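You operate a simulated robot arm through the tools that you are given. There is no shell and no other tool. Be economical: measure what you need, move in short steps, check, and stop when the job is done.

The job below is to be done with a simulated two-armed robot. You get a single attempt, and the scene is never put back.

JOB
Pack the mint block in the picnic box and clip it shut.
Fine: lay the block flat; the box slides, so hold it steady with one hand each time you work the clip.

Only the result counts: the job must be done as asked and must still hold three seconds after the hand-in. Knocking over, shifting, dropping, spilling or breaking anything else fails it.

ROBOT AND FRAMES
Two 7-joint arms with two-finger parallel grippers on one trunk, on a base that drives. Base frame: it is fixed to the floor where the robot stands at the start and does not move with it; the origin is under the middle of the robot, x ahead of it, y to its left, z up. Readings come in cm, rad, newtons and seconds.
The left shoulder is at the start at [7, 13.4, 120.1], the right one opposite. With the tool pointing down near the work surface each hand reaches from about 10 to 64 cm from the robot's upright axis, wherever it stands, measured 20 degrees to its own side. Places, roughly: yellow clip [50, 0, 90]; picnic box lid [60, 0, 100]; cool [60, 0, 80]. Payload 1.57 kg a hand.
The TCP of each hand is the grasp point between the finger pads, 3 cm short of the fingertips. In the tool frame z runs along the fingers and y along their closing line. Largest opening 8 cm; finger width 1.7, thickness 1.2; the body of the gripper, 4 by 8.2 cm, starts 8 cm behind the TCP.
Orientation is that of the tool frame in the base frame, as a unit quaternion [w, x, y, z]. With the fingers straight down and closing along the base's y, the tool's x points along the base's -x, its y along +y and its z along -z.

CONTROLS
- The arms move only by the tool servo_tool. It takes "left_steps", "right_steps" or both (then of equal length, played together; a hand with none holds still); each is text: rows parted by semicolons, each of 7 numbers parted by spaces: the finger opening in cm, from 0 to 8, then the shift along the tool's x, y, z in cm, then the turn, a rotation vector about the tool's x, y, z in rad. In form: gripper tx ty tz ax ay az; .... A call has 1 to 8 rows; each row shifts and turns the commanded pose from where the row before left it, along the tool's axes as they then stand. Rows are played at 5 a second. More than 5 cm and 0.15 rad between two rows, or a gripper value outside its range, and nothing of the call is played. Where a pose cannot be reached the arm comes as near as it can. A force on the tool above 60 N (or 10 N above the force at the start of the call, whichever is more), or a blocked arm, ends the call early, and 0.2 s more pass. Each finger travels about 15.3 cm/s and halts on what it meets, pressing with about 35 N; the grip force reading is that of the motor and also rises with nothing between the fingers. The clock runs only during rows and for 0.2 s after the last one: add rows that do not move to give the fingers time. It gives the time, the measured TCP pose, the force on the tool (base axes), the opening and the grip force at its end, in the units of the frame above (readings bear some noise), and new pictures: "views" is both (left out), scene, wrist or none (wrist: the cameras of the hands that moved).
- Cameras (640 x 400 px; columns grow to the right, rows downward): "scene" is now at [14.07, 1, 143.42]; the picture's right is [0.12, -0.99, 0.00], its down [-0.52, -0.06, -0.85] and it looks along [0.84, 0.10, -0.53] (base axes); focal length 277 px, centre (320, 200). "left" rides on the left gripper at [7.2, 0.7, -12.2] in its tool frame; the picture's right is [-0.09, 1.00, 0.00], its down [-0.84, -0.08, -0.54] and it looks along [-0.54, -0.05, 0.84] (tool axes); focal length 238 px, centre (320, 200). "right" rides on the right gripper at [7.2, -0.6, -12.2] in its tool frame; the picture's right is [0.09, 1.00, 0.00], its down [-0.84, 0.08, -0.54] and it looks along [-0.54, 0.05, 0.84] (tool axes); focal length 238 px, centre (320, 200).
- slide_trunk(by): slides the trunk up (or, below 0, down) by that many cm; the arms and the scene camera ride with it, the base frame stays. It gives what a move gives, with no picture.
- drive_base(legs): drives the robot by 1 to 6 legs, each [ahead, left, turn to the left] in cm, cm and rad, along the robot's own axes; the way and the turn of a leg run together, so that a leg with both is an arc; at most 150 cm and 3.142 rad a leg. The arms and the cameras ride along, it lands a little off, and it stops where it bumps. It gives what a move gives, and a new picture of the scene camera.
- pan_tilt(pan, tilt): turns the head with the scene camera to pan (to the left, within 1.501 rad either way) and tilt (down, from -0.506 to 1.204), counted from straight ahead of the robot. It gives what a move gives, and a new picture of the scene camera.
- pixel_to_xyz(camera, pixels): for up to 12 pixels [column, row] of the newest picture of that camera ("zoom" is the newest enlarged one), the place [x, y, z] in the base frame of the surface seen there, good to about 0.3 cm. The clock stands still meanwhile.
- inspect(camera, box): a new picture of the part [left, top, right, bottom] of that camera's present view, enlarged. The clock stands still meanwhile.
- job_done(): hands the job in; it is judged then, once.

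Go step by step. Measure first, check grasps and placings, and put right what went wrong. The budget is 80 turns and 170 pictures, counting those below and the enlarged ones. Unless the task says otherwise, let go and move clear before handing in, and close with one line.

The tools are called as a command line: name --argument value ..., lists and objects as JSON in quotes. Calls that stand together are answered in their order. servo_tool: Moves the arms, as the interface text tells. Its arguments: {"type":"object","properties":{"left_steps":{"type":"string"},"right_steps":{"type":"string"},"views":{"type":"string","enum":["both","scene","wrist","none"]}},"required":[]} The other tools are called the same way: slide_trunk (by) slides the trunk up or down; drive_base (legs) drives the base; pan_tilt (pan, tilt) turns the head that bears the scene camera; pixel_to_xyz (camera, pixels) gives the place of the surface under pixels of a picture; inspect (camera, box) takes an enlarged picture of a part of a camera's view; job_done () hands the job in.

At the start:

```text
t: 0.0
left_position: [38.87, 27.01, 130.27]
left_ee_rot: [0.001, 0.0, 1.0, 0.0]
left_ft_force: [1.2, 0.4, 0.1]
left_opening: 8.0
left_grip_force: 0.0
right_position: [38.04, -8.61, 124.65]
right_ee_rot: [0.0, 0.0, 1.0, 0.001]
right_ft_force: [0.3, 0.4, 0.1]
right_opening: 8.02
right_grip_force: 0.0
trunk travel left (down, up): [-77.5, 16.5]
robot x, y, heading: [0.11, 0.31, -0.001]
head pan, tilt: [0.115, 0.553]
```

scene: 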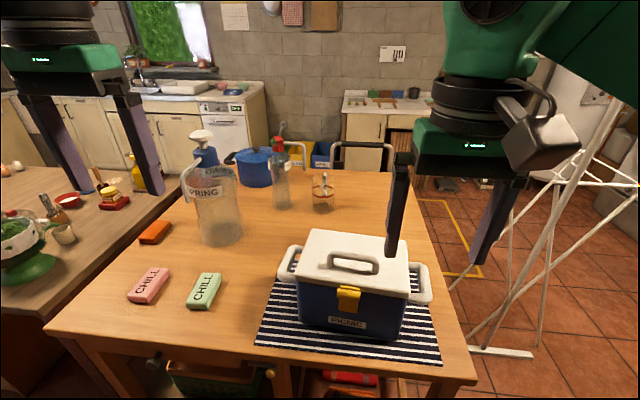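
right: 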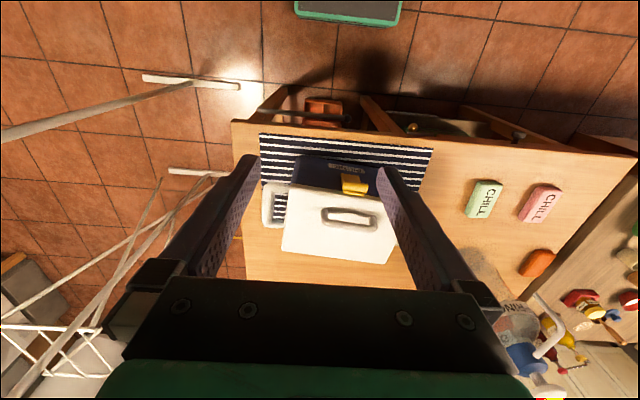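
left: 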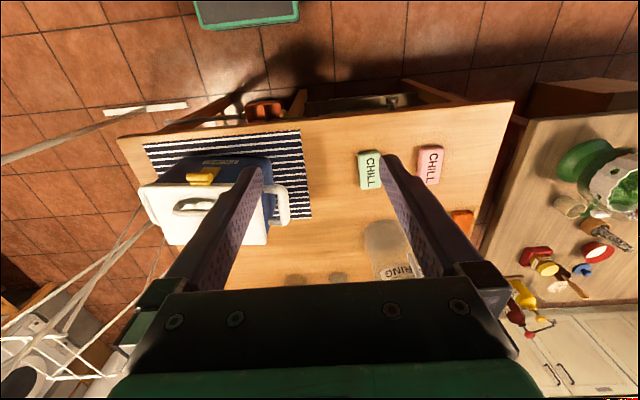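

The picture shows the mint block near (204,291) and the closed box with its yellow clip near (348,299). I'll enlarge both and measure them.

inspect --camera "scene" --box '[250, 210, 450, 370]'

pixel_to_xyz --camera "scene" --pixels '[[204, 291], [198, 275], [219, 275], [188, 304], [208, 307], [348, 291], [348, 306], [340, 291], [357, 292], [310, 234], [405, 244], [355, 262]]'

pixel_to_xyz --camera "scene" --pixels '[[297, 265], [409, 280], [285, 262], [422, 290], [300, 318], [405, 333], [330, 260], [378, 268], [347, 322], [295, 350], [260, 340], [415, 270]]'

```text
2.50 times, centred on (350, 290) of scene
```

zoom: 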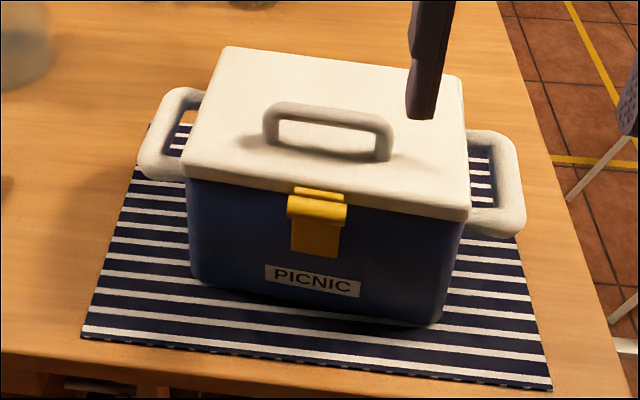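

```text
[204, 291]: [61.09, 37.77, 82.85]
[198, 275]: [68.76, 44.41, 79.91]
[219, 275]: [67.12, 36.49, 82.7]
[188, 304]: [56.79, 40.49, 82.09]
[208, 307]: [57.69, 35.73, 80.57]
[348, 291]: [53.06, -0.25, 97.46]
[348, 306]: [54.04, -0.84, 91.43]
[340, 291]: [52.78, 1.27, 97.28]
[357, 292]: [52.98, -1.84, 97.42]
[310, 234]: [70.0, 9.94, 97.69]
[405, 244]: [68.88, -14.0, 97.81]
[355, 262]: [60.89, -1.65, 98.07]
```

```text
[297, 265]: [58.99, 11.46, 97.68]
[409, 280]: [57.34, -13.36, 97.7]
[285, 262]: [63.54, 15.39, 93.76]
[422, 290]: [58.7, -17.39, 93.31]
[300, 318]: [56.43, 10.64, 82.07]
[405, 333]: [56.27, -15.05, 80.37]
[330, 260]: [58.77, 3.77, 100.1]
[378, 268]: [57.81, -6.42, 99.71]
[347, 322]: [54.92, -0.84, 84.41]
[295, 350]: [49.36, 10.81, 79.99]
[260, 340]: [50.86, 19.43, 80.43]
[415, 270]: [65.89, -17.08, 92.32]
```

The box stands at about x 52–71, y −14 to 11, top z 98, with its clip at (53, −0.5, 91–97). The mint block is near (62, 38.5, 82). I'll lower the trunk to see the clip closer and from the front.

slide_trunk --by -18

pan_tilt --pan 0.05 --tilt 0.65

inspect --camera "scene" --box '[250, 150, 410, 250]'

```text
t: 2.0
left_position: [38.81, 27.01, 112.31]
left_ee_rot: [0.001, 0.0, 1.0, 0.0]
left_ft_force: [-0.7, -0.3, -0.2]
left_opening: 7.99
left_grip_force: 0.0
right_position: [38.06, -8.59, 106.73]
right_ee_rot: [-0.001, 0.0, 1.0, 0.001]
right_ft_force: [0.1, 0.3, -1.2]
right_opening: 8.01
right_grip_force: 0.0
trunk travel left (down, up): [-59.5, 34.5]
robot x, y, heading: [-0.03, 0.05, 0.003]
head pan, tilt: [0.115, 0.553]
```

```text
t: 2.7
left_position: [38.98, 27.14, 112.42]
left_ee_rot: [-0.001, 0.0, 1.0, 0.0]
left_ft_force: [-0.6, 0.3, 0.0]
left_opening: 8.0
left_grip_force: 0.0
right_position: [37.97, -8.66, 106.67]
right_ee_rot: [-0.001, 0.0, 1.0, 0.001]
right_ft_force: [0.7, -0.1, -0.6]
right_opening: 8.01
right_grip_force: 0.1
trunk travel left (down, up): [-59.5, 34.5]
robot x, y, heading: [-0.06, -0.15, -0.002]
head pan, tilt: [0.051, 0.649]
```

scene: 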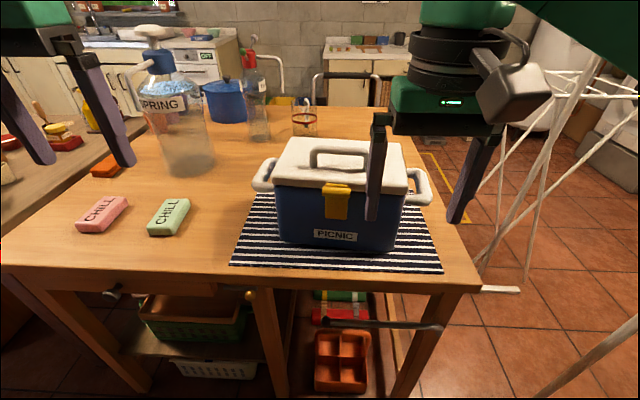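

```text
4.00 times, centred on (330, 200) of scene
```

zoom: 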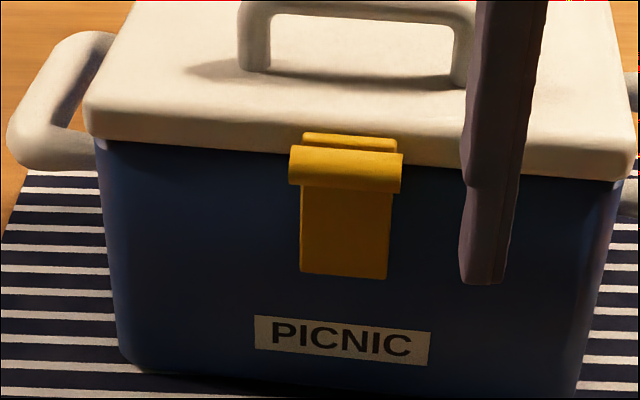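

The clip has a barrel at the lid edge (zoom 345,170) and a plate hanging down to row 278. I'll measure these points.

pixel_to_xyz --camera "zoom" --pixels '[[345, 138], [345, 155], [345, 172], [345, 188], [345, 200], [345, 240], [345, 272], [304, 240], [387, 240], [345, 290], [292, 170], [399, 172]]'

pixel_to_xyz --camera "zoom" --pixels '[[250, 240], [430, 260], [250, 70], [460, 85], [355, 12], [200, 120], [560, 165], [20, 140], [75, 40], [60, 160]]'

```text
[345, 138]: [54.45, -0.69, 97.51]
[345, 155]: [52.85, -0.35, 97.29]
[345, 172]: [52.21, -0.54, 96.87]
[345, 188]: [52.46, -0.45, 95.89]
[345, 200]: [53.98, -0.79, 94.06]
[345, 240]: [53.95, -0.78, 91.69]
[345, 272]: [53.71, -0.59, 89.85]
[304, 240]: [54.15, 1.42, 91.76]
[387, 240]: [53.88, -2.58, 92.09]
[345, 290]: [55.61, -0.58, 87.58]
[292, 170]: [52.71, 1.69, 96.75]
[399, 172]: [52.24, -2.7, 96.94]
```

```text
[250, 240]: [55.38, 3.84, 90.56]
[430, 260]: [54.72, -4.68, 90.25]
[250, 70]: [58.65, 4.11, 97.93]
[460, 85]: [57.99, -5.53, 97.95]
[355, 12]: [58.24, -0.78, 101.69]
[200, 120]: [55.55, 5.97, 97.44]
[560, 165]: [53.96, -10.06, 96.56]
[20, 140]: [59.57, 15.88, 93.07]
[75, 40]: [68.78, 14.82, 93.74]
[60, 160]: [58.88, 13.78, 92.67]
```

The plate (y −2.6 to 1.5, z 90–96) stands about 1.5 cm off the box, and the barrel protrudes further at z 96.5. The far parts are at the edge of reach, so I'll measure the table edge and the left side handle before driving a little closer.

pixel_to_xyz --camera "scene" --pixels '[[250, 270], [450, 282], [100, 262], [150, 305], [330, 325], [320, 300], [260, 180], [264, 190], [270, 165], [168, 216], [156, 205], [184, 203]]'

inspect --camera "left" --box '[120, 100, 440, 300]'

```text
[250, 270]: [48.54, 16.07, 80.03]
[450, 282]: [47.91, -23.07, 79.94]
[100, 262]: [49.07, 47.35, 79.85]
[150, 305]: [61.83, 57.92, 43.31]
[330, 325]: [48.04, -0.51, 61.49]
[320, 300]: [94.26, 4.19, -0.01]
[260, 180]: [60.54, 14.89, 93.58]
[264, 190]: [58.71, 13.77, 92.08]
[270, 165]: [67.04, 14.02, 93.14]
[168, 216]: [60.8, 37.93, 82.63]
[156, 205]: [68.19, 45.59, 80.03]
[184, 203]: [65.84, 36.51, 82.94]
```

```text
2.00 times, centred on (280, 200) of left
```

zoom: 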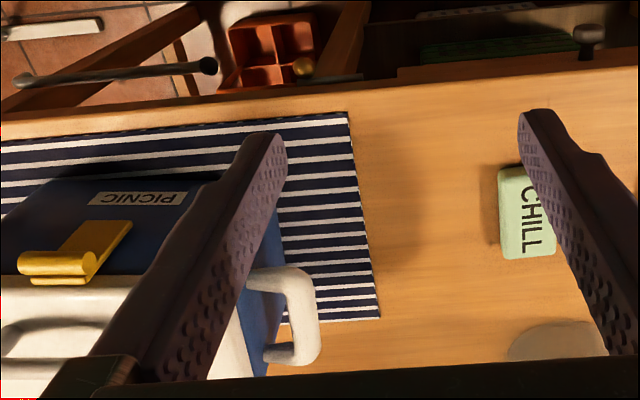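

The table edge is at x 48.5 with no obstacle before it. I'll drive 9 cm ahead and then measure the left handle again.

drive_base --legs '[[9, 0, 0]]'

inspect --camera "scene" --box '[240, 150, 440, 275]'

inspect --camera "left" --box '[80, 60, 400, 260]'

```text
t: 3.8
left_position: [47.84, 26.92, 112.28]
left_ee_rot: [-0.001, -0.001, 1.0, 0.0]
left_ft_force: [-0.2, -0.3, 0.4]
left_opening: 8.0
left_grip_force: 0.2
right_position: [46.92, -8.58, 106.8]
right_ee_rot: [0.001, 0.002, 1.0, 0.001]
right_ft_force: [0.1, 0.4, 0.3]
right_opening: 8.0
right_grip_force: 0.1
trunk travel left (down, up): [-59.5, 34.5]
robot x, y, heading: [8.61, 0.05, 0.002]
head pan, tilt: [0.051, 0.649]
```

scene: 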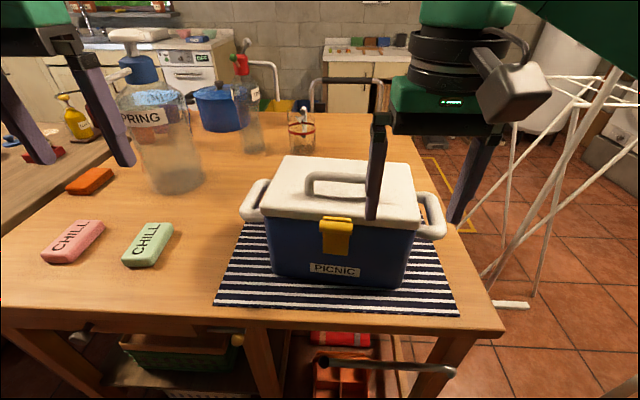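

```text
3.20 times, centred on (340, 212) of scene
```

zoom: 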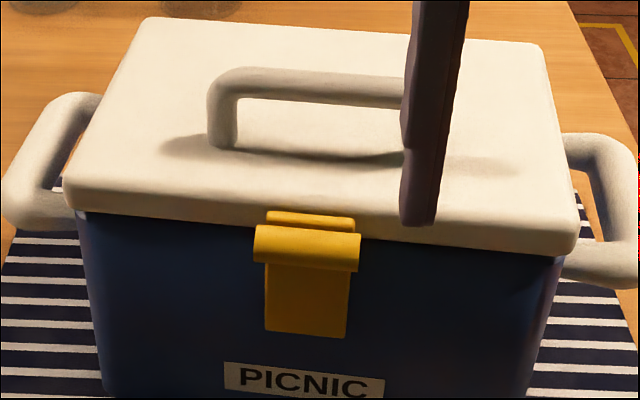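

```text
2.00 times, centred on (240, 160) of left
```

zoom: 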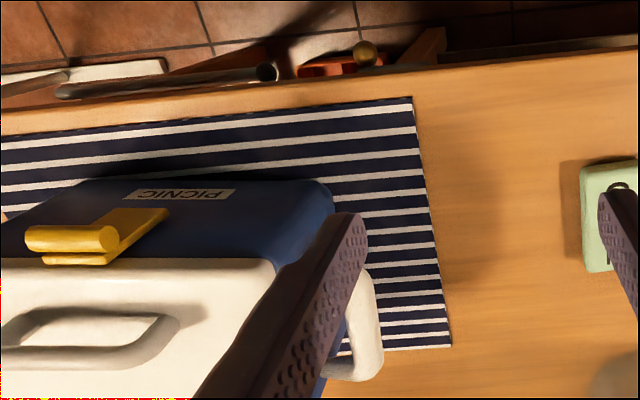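

I'll take handle and clip positions from both cameras.

pixel_to_xyz --camera "scene" --pixels '[[258, 189], [253, 195], [250, 200], [247, 207], [245, 213], [244, 200], [256, 201], [431, 212], [437, 225], [434, 218]]'

pixel_to_xyz --camera "zoom" --pixels '[[365, 310], [375, 310], [355, 330], [370, 285], [340, 372], [375, 350], [362, 350], [70, 240], [70, 258], [110, 240], [140, 220], [165, 210]]'

```text
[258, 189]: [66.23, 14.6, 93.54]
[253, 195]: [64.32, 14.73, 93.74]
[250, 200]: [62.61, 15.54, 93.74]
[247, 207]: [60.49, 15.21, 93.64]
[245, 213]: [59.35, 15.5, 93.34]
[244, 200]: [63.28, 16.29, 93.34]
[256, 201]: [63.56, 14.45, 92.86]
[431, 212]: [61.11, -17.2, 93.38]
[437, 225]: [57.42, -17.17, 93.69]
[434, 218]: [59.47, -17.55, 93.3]
```

```text
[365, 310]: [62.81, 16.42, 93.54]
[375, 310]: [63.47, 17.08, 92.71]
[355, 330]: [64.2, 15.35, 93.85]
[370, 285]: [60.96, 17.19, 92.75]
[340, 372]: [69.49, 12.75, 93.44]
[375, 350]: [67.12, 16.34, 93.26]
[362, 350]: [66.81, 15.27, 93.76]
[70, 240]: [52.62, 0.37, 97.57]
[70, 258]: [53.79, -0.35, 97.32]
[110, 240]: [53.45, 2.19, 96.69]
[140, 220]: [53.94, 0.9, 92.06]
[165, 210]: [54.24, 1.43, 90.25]
```

The left handle bar runs x 59–69 at y≈15.6 with its top at z 93.8, and the box is yawed about −0.07 rad. I'll move the left hand above it with a narrow opening and measure the gap to the lid.

pixel_to_xyz --camera "scene" --pixels '[[262, 212], [265, 205], [268, 198], [274, 186], [280, 172], [266, 218], [264, 200]]'

servo_tool --left_steps "3.6 -3.13 -2.24 1.4 0 0 0.07; 3.6 -3.0 -2.35 1.4 0 0 0; 3.6 -3.0 -2.35 1.4 0 0 0; 3.6 -3.0 -2.35 1.4 0 0 0; 3.6 -3.0 -2.35 1.4 0 0 0; 3.6 0 0 0 0 0 0"

```text
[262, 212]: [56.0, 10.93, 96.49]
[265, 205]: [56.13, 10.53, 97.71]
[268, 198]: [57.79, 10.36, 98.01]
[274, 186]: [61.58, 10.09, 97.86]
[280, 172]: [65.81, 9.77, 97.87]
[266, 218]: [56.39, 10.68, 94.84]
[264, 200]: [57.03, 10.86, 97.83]
```

```text
t: 5.2
left_position: [58.82, 17.15, 104.09]
left_ee_rot: [0.0, 0.034, 0.999, 0.0]
left_ft_force: [-0.3, 0.7, -0.5]
left_opening: 3.58
left_grip_force: 0.0
left hand out of reach, approached as far as the arm can: row 4, 5
right_position: [46.98, -8.59, 106.79]
right_ee_rot: [0.0, 0.0, 1.0, 0.001]
right_ft_force: [-0.4, 0.2, 0.4]
right_opening: 7.99
right_grip_force: 0.0
trunk travel left (down, up): [-59.5, 34.5]
robot x, y, heading: [8.96, 0.22, 0.0]
head pan, tilt: [0.051, 0.649]
```

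scene: 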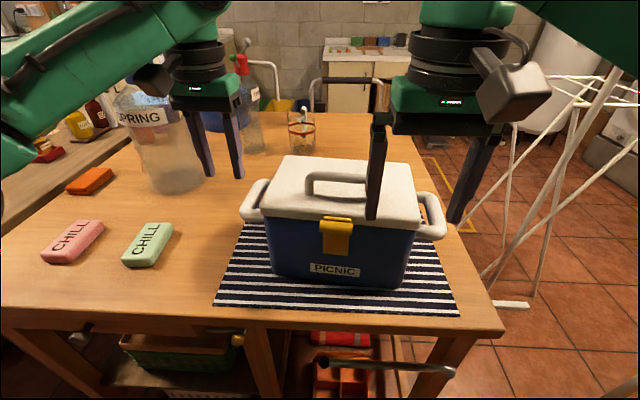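
left: 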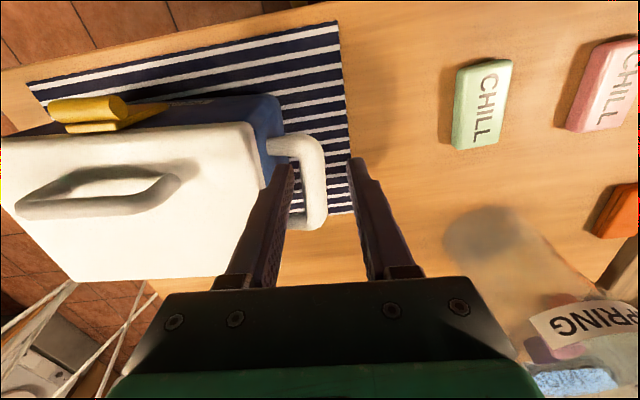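

The left arm ran out of reach at x 58.8 because the trunk is low. The lid edge is at y≈10.9, so there is a 3.5 cm gap beside the bar. I'll raise the trunk and drive closer.

slide_trunk --by 16

drive_base --legs '[[8, 0, 0]]'

```text
t: 7.0
left_position: [58.86, 17.09, 120.11]
left_ee_rot: [0.001, 0.035, 0.999, 0.001]
left_ft_force: [-0.3, 0.0, 0.2]
left_opening: 3.59
left_grip_force: 0.0
right_position: [46.96, -8.63, 122.66]
right_ee_rot: [0.0, 0.001, 1.0, 0.0]
right_ft_force: [-0.7, 0.7, -0.5]
right_opening: 8.01
right_grip_force: 0.1
trunk travel left (down, up): [-75.5, 18.5]
robot x, y, heading: [9.16, -0.26, -0.001]
head pan, tilt: [0.051, 0.649]
```

```text
t: 8.1
left_position: [66.24, 17.13, 120.49]
left_ee_rot: [0.003, 0.035, 0.999, 0.001]
left_ft_force: [-1.1, 0.2, -0.2]
left_opening: 3.6
left_grip_force: 0.0
right_position: [54.38, -8.69, 122.93]
right_ee_rot: [0.003, 0.0, 1.0, 0.001]
right_ft_force: [-1.0, -0.4, -0.3]
right_opening: 8.0
right_grip_force: 0.1
trunk travel left (down, up): [-75.5, 18.5]
robot x, y, heading: [17.04, -0.11, 0.003]
head pan, tilt: [0.051, 0.649]
```

scene: 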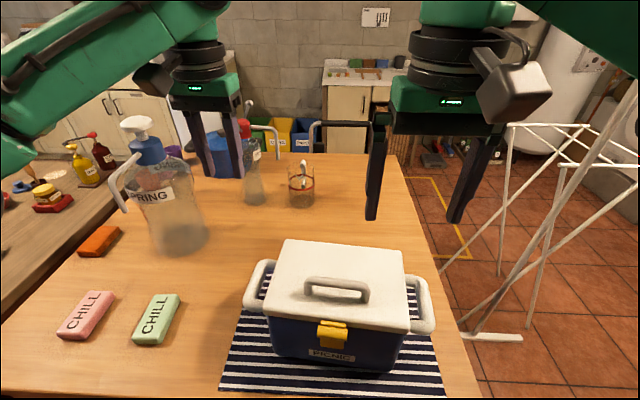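

The robot stands at x 17 now. I'll bring the left hand down to just above the handle and check the picture.

servo_tool --left_steps "4.2 1.1 -0.55 4 0 0 0; 4.2 1.1 -0.55 4 0 0 0; 4.2 1.1 -0.53 4 0 0 0; 4.2 0 0 4 0 0 0; 4.2 0 0 4 0 0 0; 4.2 0 0 0 0 0 0"

```text
t: 9.4
left_position: [63.27, 15.85, 100.08]
left_ee_rot: [0.001, 0.035, 0.999, -0.001]
left_ft_force: [0.1, 0.3, -0.8]
left_opening: 4.18
left_grip_force: 0.0
right_position: [54.86, -8.65, 122.68]
right_ee_rot: [0.001, 0.0, 1.0, 0.001]
right_ft_force: [-1.0, -0.3, -0.1]
right_opening: 8.02
right_grip_force: 0.0
trunk travel left (down, up): [-75.5, 18.5]
robot x, y, heading: [17.05, -0.0, 0.002]
head pan, tilt: [0.051, 0.649]
```

scene: 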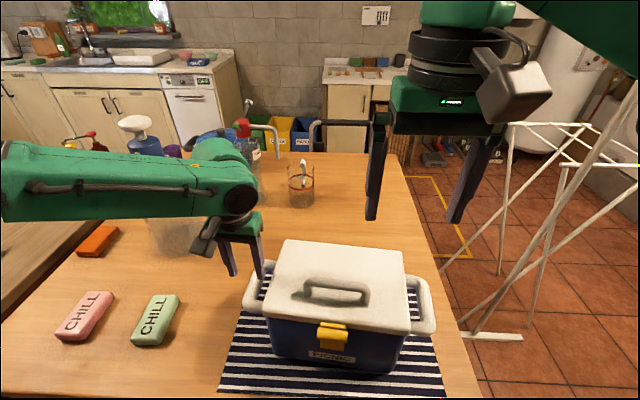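
left: 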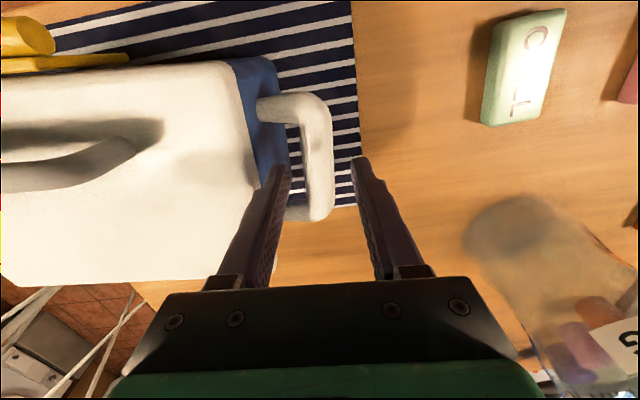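

The bar lies between the fingers, so I'll lower 7 cm and close on the handle.

servo_tool --left_steps "4.2 0 0 3.5 0 0 0; 4.2 0 0 3.5 0 0 0; 4.2 0 0 0 0 0 0; 0 0 0 0 0 0 0; 0 0 0 0 0 0 0; 0 0 0 0 0 0 0"

```text
t: 10.8
left_position: [63.24, 15.84, 93.06]
left_ee_rot: [0.0, 0.035, 0.999, 0.0]
left_ft_force: [-1.0, -1.4, -0.6]
left_opening: 2.75
left_grip_force: 35.4
right_position: [54.81, -8.69, 122.72]
right_ee_rot: [0.001, 0.0, 1.0, 0.002]
right_ft_force: [0.2, 1.0, -0.2]
right_opening: 7.99
right_grip_force: 0.0
trunk travel left (down, up): [-75.5, 18.5]
robot x, y, heading: [16.93, 0.2, -0.005]
head pan, tilt: [0.051, 0.649]
```

scene: 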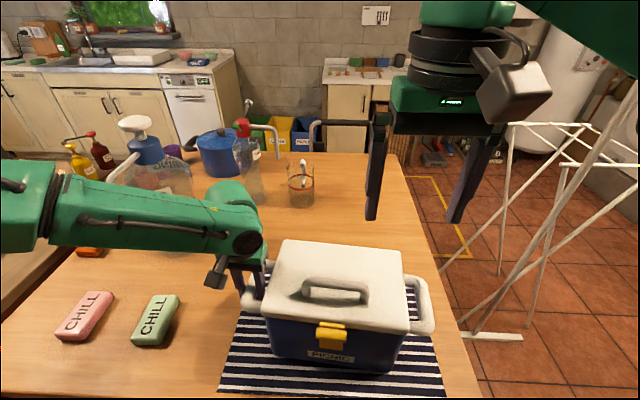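
left: 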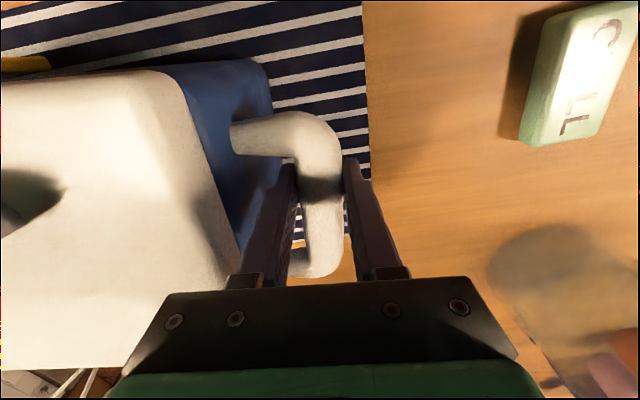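

The handle is gripped (opening 2.75). Next the right hand goes in front of and above the clip for a close look.

servo_tool --right_steps "8 1.6 1.6 3 0 0 0; 8 1.6 1.6 3 0 0 0; 8 1.5 1.6 3 0 0 0; 8 1.4 1.65 3 0 0 0; 8 1.4 1.6 3 0 0 0; 8 0 0 0 0 0 0"

inspect --camera "right" --box '[200, 80, 440, 230]'

```text
t: 12.2
left_position: [63.18, 15.77, 93.15]
left_ee_rot: [0.0, 0.035, 0.999, 0.0]
left_ft_force: [-0.4, 0.9, 0.1]
left_opening: 2.76
left_grip_force: 35.3
right_position: [47.22, -0.41, 107.58]
right_ee_rot: [0.0, -0.001, 1.0, 0.001]
right_ft_force: [-0.2, -0.8, 0.0]
right_opening: 8.02
right_grip_force: 0.1
trunk travel left (down, up): [-75.5, 18.5]
robot x, y, heading: [16.61, 0.01, 0.0]
head pan, tilt: [0.051, 0.649]
```

scene: 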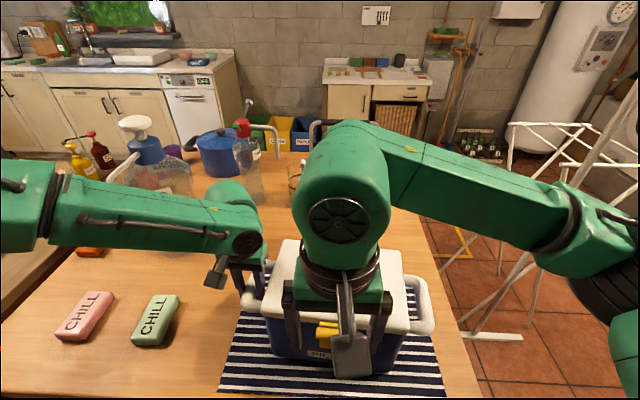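
right: 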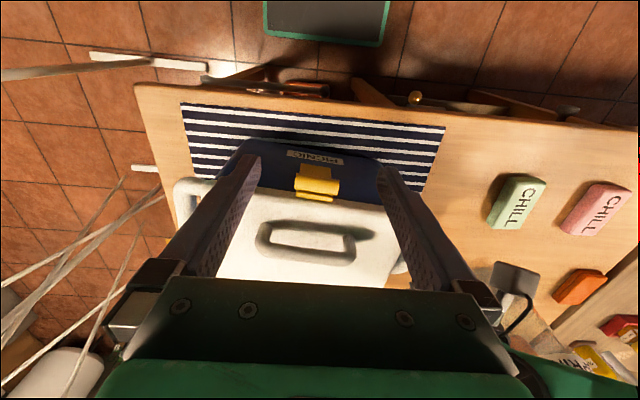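

```text
2.67 times, centred on (320, 155) of right
```

zoom: 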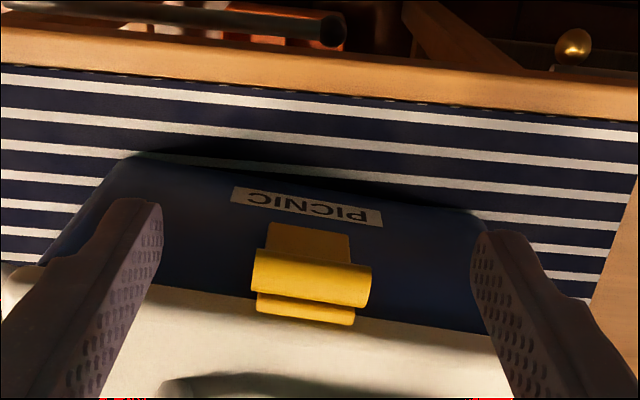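

The barrel (about 4.4 cm wide) stands proud in front of the lid, and it is not clear which end of the clip is free. I'll grip the barrel from both sides with the fingers down and test it.

servo_tool --right_steps "7 -2 0.1 3 0 0 0.07; 7 -2 0.1 3 0 0 0; 7 -1.6 0.1 2.3 0 0 0; 7 0 0 2 0 0 0; 7 0 0 0 0 0 0" --views "wrist"

inspect --camera "right" --box '[200, 80, 440, 230]'

```text
t: 13.4
left_position: [63.23, 15.82, 92.99]
left_ee_rot: [0.001, 0.035, 0.999, -0.002]
left_ft_force: [-0.9, 0.2, -0.2]
left_opening: 2.73
left_grip_force: 34.4
right_position: [53.04, -0.59, 97.38]
right_ee_rot: [0.001, 0.035, 0.999, 0.0]
right_ft_force: [0.9, -0.3, 0.1]
right_opening: 7.05
right_grip_force: 0.0
trunk travel left (down, up): [-75.5, 18.5]
robot x, y, heading: [16.82, 0.13, 0.005]
head pan, tilt: [0.051, 0.649]
```

right: 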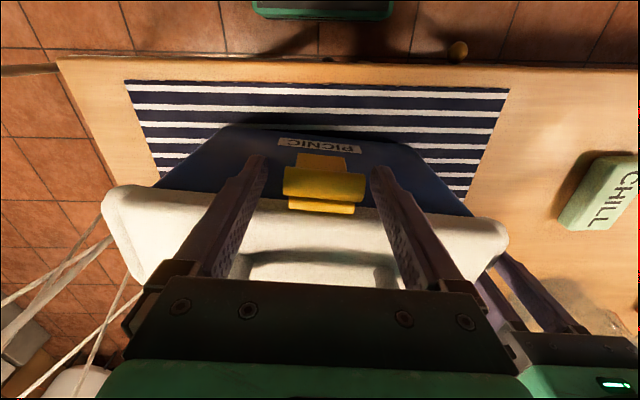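

```text
2.67 times, centred on (320, 155) of right
```

zoom: 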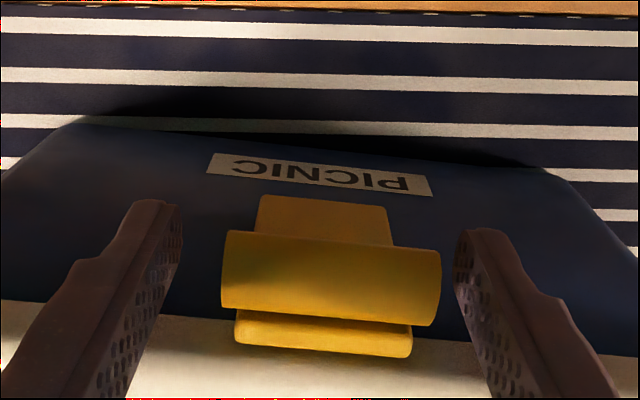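

The barrel is between the fingers (zoom 225–440). I'll close on it and pull gently toward the robot by 1 cm.

servo_tool --right_steps "0 0 0 0 0 0 0; 0 0 0 0 0 0 0; 0 0 0 0 0 0 0; 0 0.5 0 0 0 0 0; 0 0.5 0 0 0 0 0; 0 0.5 0 0 0 0 0; 0 0 0 0 0 0 0" --views "wrist"

inspect --camera "right" --box '[200, 80, 440, 230]'

```text
t: 15.1
left_position: [63.07, 15.7, 93.2]
left_ee_rot: [0.001, 0.036, 0.999, -0.002]
left_ft_force: [-21.2, -25.9, 13.8]
left_opening: 2.78
left_grip_force: 35.1
right_position: [51.61, -0.36, 97.39]
right_ee_rot: [0.003, 0.036, 0.999, 0.003]
right_ft_force: [23.1, 25.8, -6.6]
right_opening: 6.44
right_grip_force: 34.8
trunk travel left (down, up): [-75.5, 18.5]
robot x, y, heading: [17.25, -0.22, -0.001]
head pan, tilt: [0.051, 0.649]
```

right: 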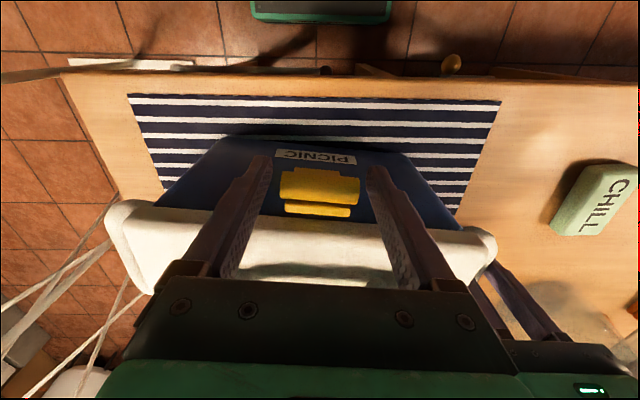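

```text
2.67 times, centred on (320, 155) of right
```

zoom: 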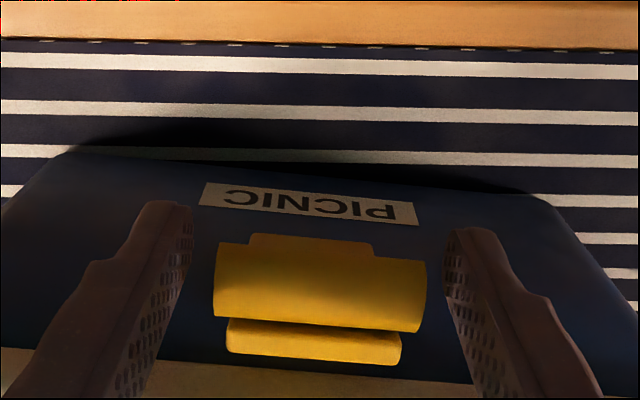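

The clip's top came outward. The tab (zoom 315,340) now sits clear of the lid edge, so the clip hinges at its bottom. I'll measure before pulling further.

pixel_to_xyz --camera "zoom" --pixels '[[320, 290], [222, 280], [420, 290], [315, 345], [310, 245], [186, 240], [450, 270], [300, 375]]'

inspect --camera "scene" --box '[260, 260, 420, 380]'

```text
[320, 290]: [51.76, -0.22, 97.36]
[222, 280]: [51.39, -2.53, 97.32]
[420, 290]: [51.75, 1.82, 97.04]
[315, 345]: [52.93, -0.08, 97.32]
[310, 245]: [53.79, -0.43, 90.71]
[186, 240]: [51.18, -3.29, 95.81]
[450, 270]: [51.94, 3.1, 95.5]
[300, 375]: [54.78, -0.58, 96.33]
```

```text
3.33 times, centred on (340, 320) of scene
```

zoom: 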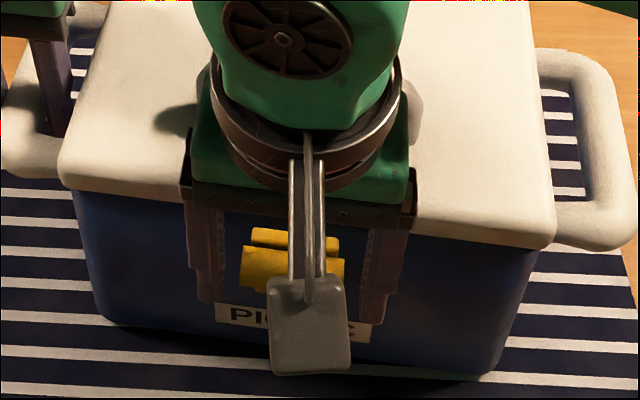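

The clip has swung out: its tab moved from x 54.5 to 52.9. I'll keep swinging it down about its lower hinge.

servo_tool --right_steps "0 1.0 0.2 0.5 0 0 0; 0 0.9 0 0.5 0 0 0; 0 1.3 0 1.2 0 0 0; 0 1.0 0 1.5 0 0 0; 0 0.6 0 1.8 0 0 0; 0 0 0 0 0 0 0"

inspect --camera "right" --box '[200, 80, 440, 230]'

```text
t: 16.4
left_position: [63.35, 15.96, 93.1]
left_ee_rot: [0.001, 0.035, 0.999, -0.002]
left_ft_force: [1.0, 2.4, 0.1]
left_opening: 2.75
left_grip_force: 35.0
right_position: [46.67, 0.16, 91.9]
right_ee_rot: [0.0, 0.036, 0.999, -0.001]
right_ft_force: [-0.8, 0.2, 0.7]
right_opening: 0.0
right_grip_force: 21.1
trunk travel left (down, up): [-75.5, 18.5]
robot x, y, heading: [17.08, 0.01, -0.0]
head pan, tilt: [0.051, 0.649]
```

scene: 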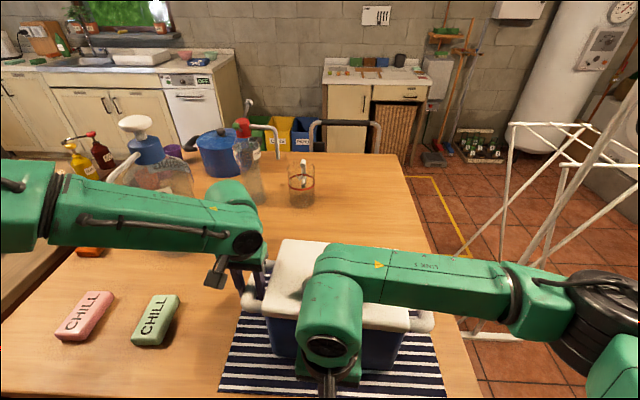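
right: 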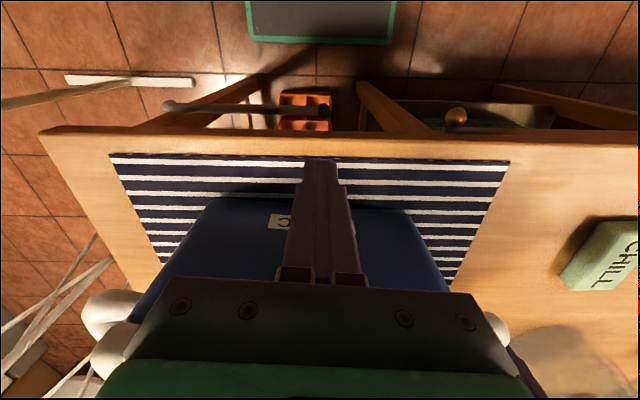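

```text
2.67 times, centred on (320, 155) of right
```

zoom: 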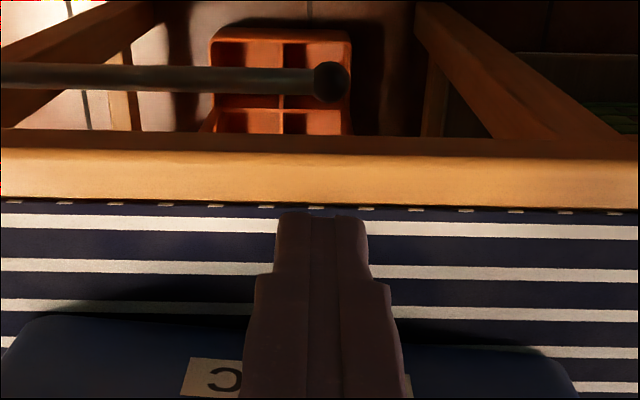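

The fingers slipped off and are closed on nothing. I'll lift the right hand clear to see the clip.

servo_tool --right_steps "2 0.5 0 3 0 0 0; 2 0 0 -4 0 0 0; 2 0 -2 -4 0 0 0; 2 0 -3.5 -3.5 0 0 0; 2 0 -3.5 -3.5 0 0 0; 2 0 -3.5 -3 0 0 0; 2 0 -3.5 -2 0 0 0; 2 0 0 0 0 0 0"

inspect --camera "scene" --box '[240, 230, 440, 380]'

```text
t: 18.2
left_position: [63.24, 15.78, 93.07]
left_ee_rot: [0.001, 0.035, 0.999, 0.0]
left_ft_force: [-0.3, 0.3, -0.5]
left_opening: 2.73
left_grip_force: 35.4
right_position: [45.08, -15.82, 108.72]
right_ee_rot: [0.0, 0.035, 0.999, -0.001]
right_ft_force: [-1.1, -0.4, 0.0]
right_opening: 1.99
right_grip_force: 0.0
trunk travel left (down, up): [-75.5, 18.5]
robot x, y, heading: [16.65, 0.3, 0.002]
head pan, tilt: [0.051, 0.649]
```

scene: 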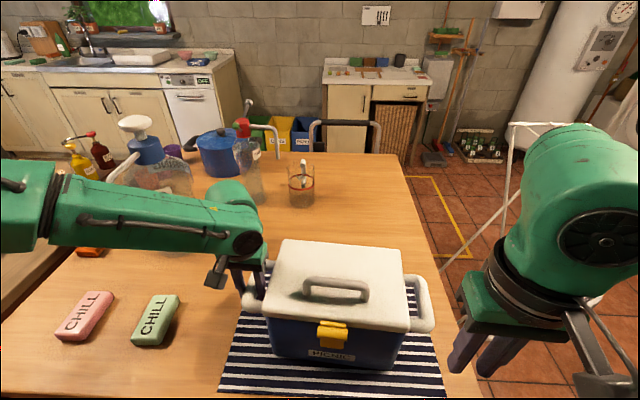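
right: 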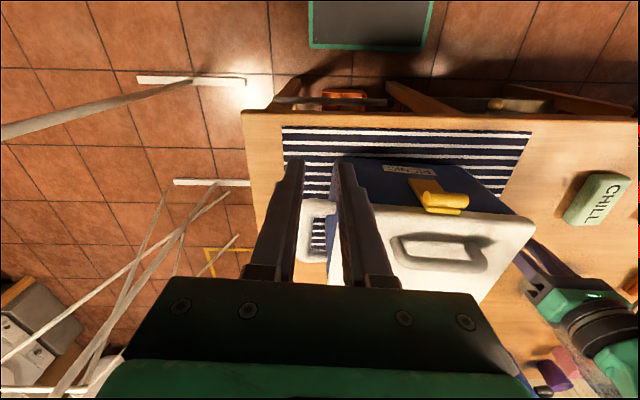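

```text
2.67 times, centred on (340, 305) of scene
```

zoom: 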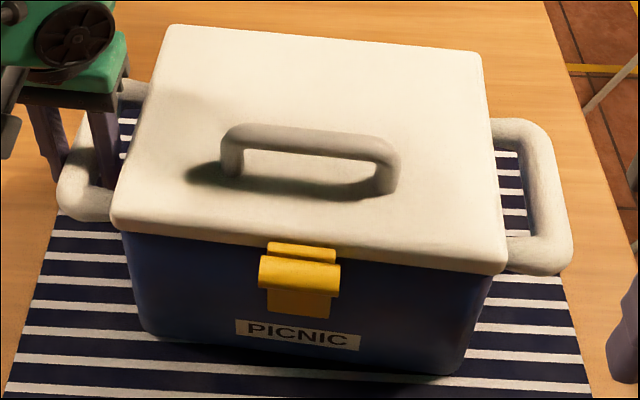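

The clip seems to have sprung back up. I'll measure its tab and barrel, and get a sideways look from the right wrist.

pixel_to_xyz --camera "zoom" --pixels '[[300, 250], [300, 268], [300, 280], [300, 305], [262, 268], [339, 277], [375, 260], [230, 240], [140, 232], [430, 280]]'

inspect --camera "right" --box '[340, 130, 540, 255]'

```text
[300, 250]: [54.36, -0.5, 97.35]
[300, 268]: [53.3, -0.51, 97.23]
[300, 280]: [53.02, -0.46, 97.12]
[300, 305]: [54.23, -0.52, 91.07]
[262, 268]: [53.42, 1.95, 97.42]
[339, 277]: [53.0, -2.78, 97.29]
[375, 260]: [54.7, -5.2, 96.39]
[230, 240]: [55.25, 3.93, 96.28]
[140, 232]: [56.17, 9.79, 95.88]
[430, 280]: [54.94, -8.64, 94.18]
```

```text
3.20 times, centred on (440, 192) of right
```

zoom: 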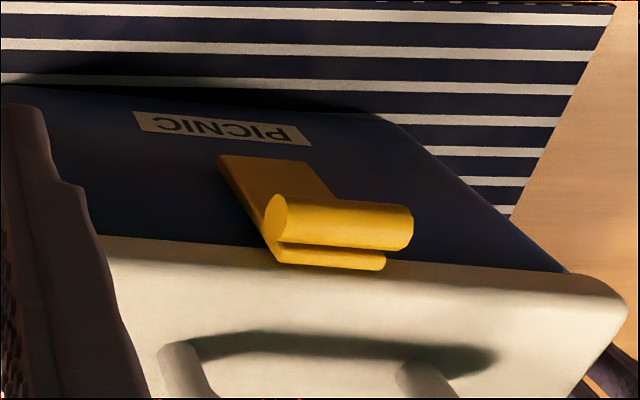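

The clip is back at its closed place (tab at x 54.4), so it needs a fuller swing in one steady grip. I'll go back to it with the fingers a little deeper.

servo_tool --right_steps "7.5 0 4 1 0 0 0; 7.5 0 4 1 0 0 0; 7.5 -1.5 4 1 0 0 0; 7.5 -1.5 3.9 1 0 0 0; 7.5 -1.5 0 3 0 0 0; 7.5 -1.5 0 3 0 0 0; 7.5 -0.8 0 2.4 0 0 0; 7.5 0 0 0 0 0 0" --views "none"

```text
t: 20.1
left_position: [63.35, 15.97, 93.08]
left_ee_rot: [0.002, 0.035, 0.999, 0.0]
left_ft_force: [-0.2, 2.3, -0.2]
left_opening: 2.77
left_grip_force: 34.7
right_position: [52.84, -0.3, 96.38]
right_ee_rot: [0.001, 0.036, 0.999, -0.001]
right_ft_force: [-0.2, 1.0, -0.6]
right_opening: 7.46
right_grip_force: 0.1
trunk travel left (down, up): [-75.5, 18.5]
robot x, y, heading: [16.93, 0.1, 0.005]
head pan, tilt: [0.051, 0.649]
```

I'll close without pulling yet and check the width that is gripped.

servo_tool --right_steps "0 0 0 0 0 0 0; 0 0 0 0 0 0 0; 0 0 0 0 0 0 0; 0 0 0 0 0 0 0" --views "none"

inspect --camera "right" --box '[200, 80, 440, 230]'

```text
t: 21.1
left_position: [63.35, 15.68, 93.06]
left_ee_rot: [0.0, 0.036, 0.999, 0.0]
left_ft_force: [-3.4, -5.8, 1.7]
left_opening: 2.78
left_grip_force: 34.9
right_position: [52.87, -0.41, 96.57]
right_ee_rot: [0.0, 0.034, 0.999, 0.0]
right_ft_force: [3.0, 7.4, -0.5]
right_opening: 6.51
right_grip_force: 34.6
trunk travel left (down, up): [-75.5, 18.5]
robot x, y, heading: [17.03, -0.25, -0.001]
head pan, tilt: [0.051, 0.649]
```

```text
2.67 times, centred on (320, 155) of right
```

zoom: 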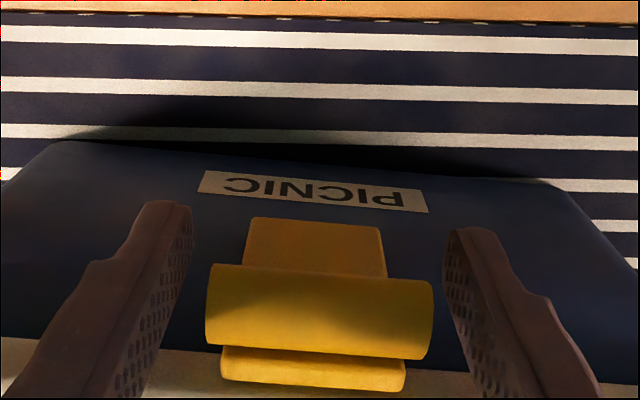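

Gripped at 6.5 as before. I'll swing it in small arc steps and watch the opening for slip.

servo_tool --right_steps "0 0.55 0 0.12 0 0 0; 0 0.55 0 0.18 0 0 0; 0 0.55 0 0.22 0 0 0; 0 0.5 0 0.28 0 0 0; 0 0 0 0 0 0 0" --views "none"

inspect --camera "right" --box '[200, 80, 440, 230]'

```text
t: 22.2
left_position: [63.12, 15.79, 93.02]
left_ee_rot: [0.001, 0.035, 0.999, -0.001]
left_ft_force: [-9.0, -12.3, -3.6]
left_opening: 2.76
left_grip_force: 35.2
right_position: [50.81, -0.23, 95.83]
right_ee_rot: [0.001, 0.035, 0.999, 0.001]
right_ft_force: [9.4, 9.4, 21.7]
right_opening: 6.51
right_grip_force: 35.1
trunk travel left (down, up): [-75.5, 18.5]
robot x, y, heading: [16.69, -0.04, 0.001]
head pan, tilt: [0.051, 0.649]
```

```text
2.67 times, centred on (320, 155) of right
```

zoom: 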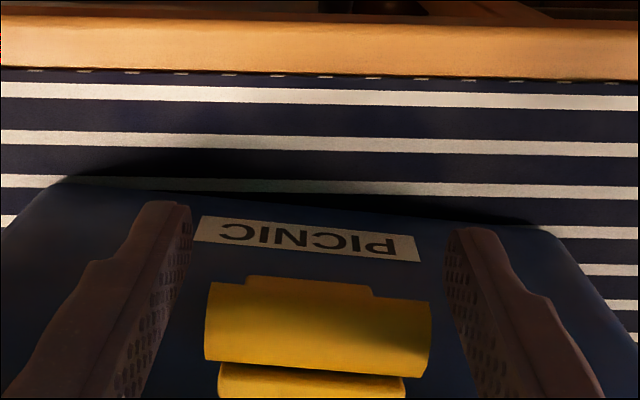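

Still gripped at 6.51 and the clip follows, with an upward push of 22 N, so I'll descend a bit less on the next steps.

servo_tool --right_steps "0 0.5 0 0.1 0 0 0; 0 0.5 0 0.2 0 0 0; 0 0.5 0 0.3 0 0 0; 0 0.45 0 0.35 0 0 0; 0 0 0 0 0 0 0" --views "none"

inspect --camera "right" --box '[200, 80, 440, 230]'

```text
t: 23.4
left_position: [63.32, 15.88, 93.18]
left_ee_rot: [0.002, 0.035, 0.999, -0.001]
left_ft_force: [0.2, 2.7, 0.9]
left_opening: 2.74
left_grip_force: 35.2
right_position: [48.84, -0.13, 94.84]
right_ee_rot: [0.0, 0.035, 0.999, 0.0]
right_ft_force: [-0.7, -0.1, 0.0]
right_opening: 0.01
right_grip_force: 21.3
trunk travel left (down, up): [-75.5, 18.5]
robot x, y, heading: [16.87, 0.03, -0.002]
head pan, tilt: [0.051, 0.649]
```

```text
2.67 times, centred on (320, 155) of right
```

zoom: 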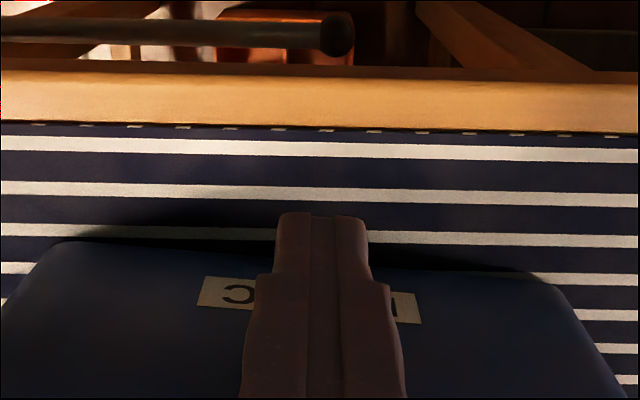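

It slipped off again because my arc went too wide. The forces (about 20 N tangential) fit a hinge near (53.9, 90) with radius 6.6, so I'll regrip and follow that arc closely.

servo_tool --right_steps "7.5 0 0 0 0 0 0; 7.5 0 0 0 0 0 0; 7.5 -2 0 -0.9 0 0 0; 7.5 -2.05 0.05 -0.8 0 0 0; 7.5 0 0 0 0 0 0; 0 0 0 0 0 0 0; 0 0 0 0 0 0 0; 0 0 0 0 0 0 0" --views "none"

servo_tool --right_steps "0 0.55 0 0.12 0 0 0; 0 0.55 0 0.17 0 0 0; 0 0.55 0 0.22 0 0 0; 0 0.5 0 0.28 0 0 0; 0 0.4 0 0.24 0 0 0; 0 0.4 0 0.25 0 0 0; 0 0 0 0 0 0 0" --views "none"

```text
t: 25.2
left_position: [63.28, 15.77, 93.09]
left_ee_rot: [0.0, 0.036, 0.999, 0.0]
left_ft_force: [-1.9, -0.3, 0.3]
left_opening: 2.76
left_grip_force: 34.7
right_position: [52.95, -0.32, 96.64]
right_ee_rot: [0.001, 0.035, 0.999, 0.0]
right_ft_force: [0.3, 2.7, 0.4]
right_opening: 6.45
right_grip_force: 35.1
trunk travel left (down, up): [-75.5, 18.5]
robot x, y, heading: [16.67, -0.33, 0.0]
head pan, tilt: [0.051, 0.649]
```

```text
t: 26.9
left_position: [63.22, 15.84, 93.01]
left_ee_rot: [0.001, 0.035, 0.999, -0.001]
left_ft_force: [-8.7, -4.3, 0.3]
left_opening: 2.76
left_grip_force: 35.2
right_position: [50.07, -0.13, 95.22]
right_ee_rot: [0.001, 0.035, 0.999, 0.001]
right_ft_force: [12.0, 5.6, 7.3]
right_opening: 6.5
right_grip_force: 34.9
trunk travel left (down, up): [-75.5, 18.5]
robot x, y, heading: [17.05, 0.03, 0.003]
head pan, tilt: [0.051, 0.649]
```

It is still gripped with the force purely tangential at 14 N, so the arc model holds. I'll continue along it.

servo_tool --right_steps "0 0.36 0 0.28 0 0 0; 0 0.35 0 0.3 0 0 0; 0 0.32 0 0.33 0 0 0; 0 0.3 0 0.35 0 0 0; 0 0.27 0 0.37 0 0 0; 0 0.25 0 0.38 0 0 0; 0 0 0 0 0 0 0" --views "none"

inspect --camera "right" --box '[200, 80, 440, 230]'

```text
t: 28.4
left_position: [63.39, 15.92, 92.99]
left_ee_rot: [0.001, 0.035, 0.999, -0.001]
left_ft_force: [2.6, 3.1, 0.3]
left_opening: 2.77
left_grip_force: 35.1
right_position: [48.34, 0.08, 93.19]
right_ee_rot: [0.0, 0.036, 0.999, 0.0]
right_ft_force: [1.1, -0.8, -1.1]
right_opening: 0.01
right_grip_force: 21.8
trunk travel left (down, up): [-75.5, 18.5]
robot x, y, heading: [17.1, 0.19, -0.003]
head pan, tilt: [0.051, 0.649]
```

```text
2.67 times, centred on (320, 155) of right
```

zoom: 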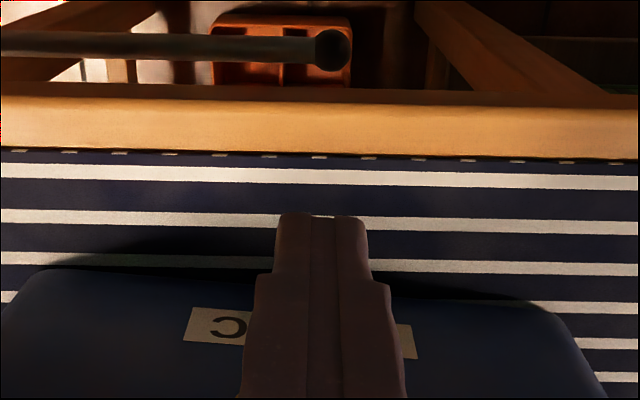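

The fingers closed on nothing again, somewhere past 35°. It may have flipped open this time, so I'll back off and look.

servo_tool --right_steps "1 2 0 0 0 0 0; 1 1 0 -4 0 0 0; 1 0 -3 -4 0 0 0; 1 0 -4 -2 0 0 0; 1 0 -4 -2 0 0 0; 1 0 -4 0 0 0 0; 1 0 0 0 0 0 0" --views "none"

inspect --camera "scene" --box '[280, 280, 400, 380]'

inspect --camera "right" --box '[320, 100, 560, 250]'

```text
t: 30.1
left_position: [63.2, 15.76, 93.07]
left_ee_rot: [0.001, 0.036, 0.999, -0.001]
left_ft_force: [-0.1, -0.9, -0.6]
left_opening: 2.76
left_grip_force: 35.3
right_position: [44.47, -14.93, 105.24]
right_ee_rot: [0.0, 0.035, 0.999, 0.001]
right_ft_force: [0.9, -0.1, 0.8]
right_opening: 0.99
right_grip_force: 0.0
trunk travel left (down, up): [-75.5, 18.5]
robot x, y, heading: [17.19, -0.2, -0.001]
head pan, tilt: [0.051, 0.649]
```

```text
4.00 times, centred on (340, 330) of scene
```

zoom: 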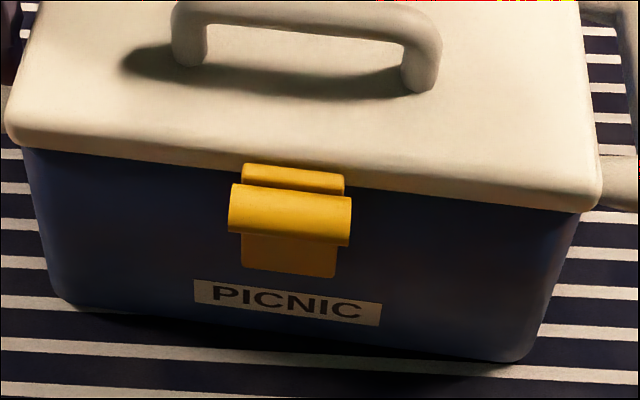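

```text
2.67 times, centred on (440, 175) of right
```

zoom: 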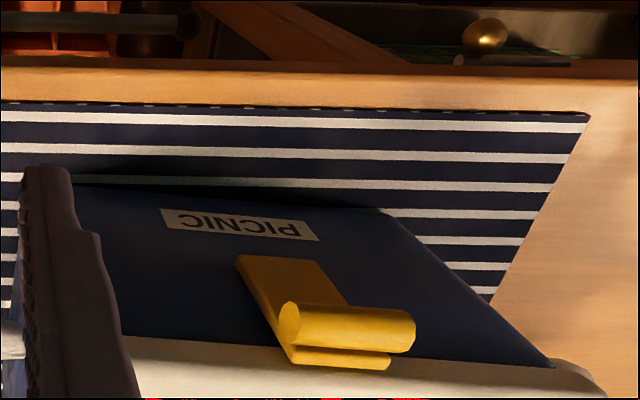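

pixel_to_xyz --camera "zoom" --pixels '[[340, 358], [350, 335], [350, 310], [240, 260], [290, 300], [290, 325], [290, 350], [410, 330], [330, 280], [300, 285]]'

pixel_to_xyz --camera "scene" --pixels '[[353, 322], [353, 331], [353, 336], [351, 345], [340, 331], [366, 335]]'

```text
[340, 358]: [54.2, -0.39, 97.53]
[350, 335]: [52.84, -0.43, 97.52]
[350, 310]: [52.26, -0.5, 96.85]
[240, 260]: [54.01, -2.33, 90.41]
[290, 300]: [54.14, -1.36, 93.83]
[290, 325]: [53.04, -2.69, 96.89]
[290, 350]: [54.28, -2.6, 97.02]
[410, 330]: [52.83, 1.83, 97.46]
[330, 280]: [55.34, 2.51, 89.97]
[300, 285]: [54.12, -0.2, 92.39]
```

```text
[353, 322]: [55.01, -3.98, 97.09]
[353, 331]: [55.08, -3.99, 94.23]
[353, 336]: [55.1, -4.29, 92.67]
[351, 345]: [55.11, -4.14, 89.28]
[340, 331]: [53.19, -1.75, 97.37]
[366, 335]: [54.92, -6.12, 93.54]
```

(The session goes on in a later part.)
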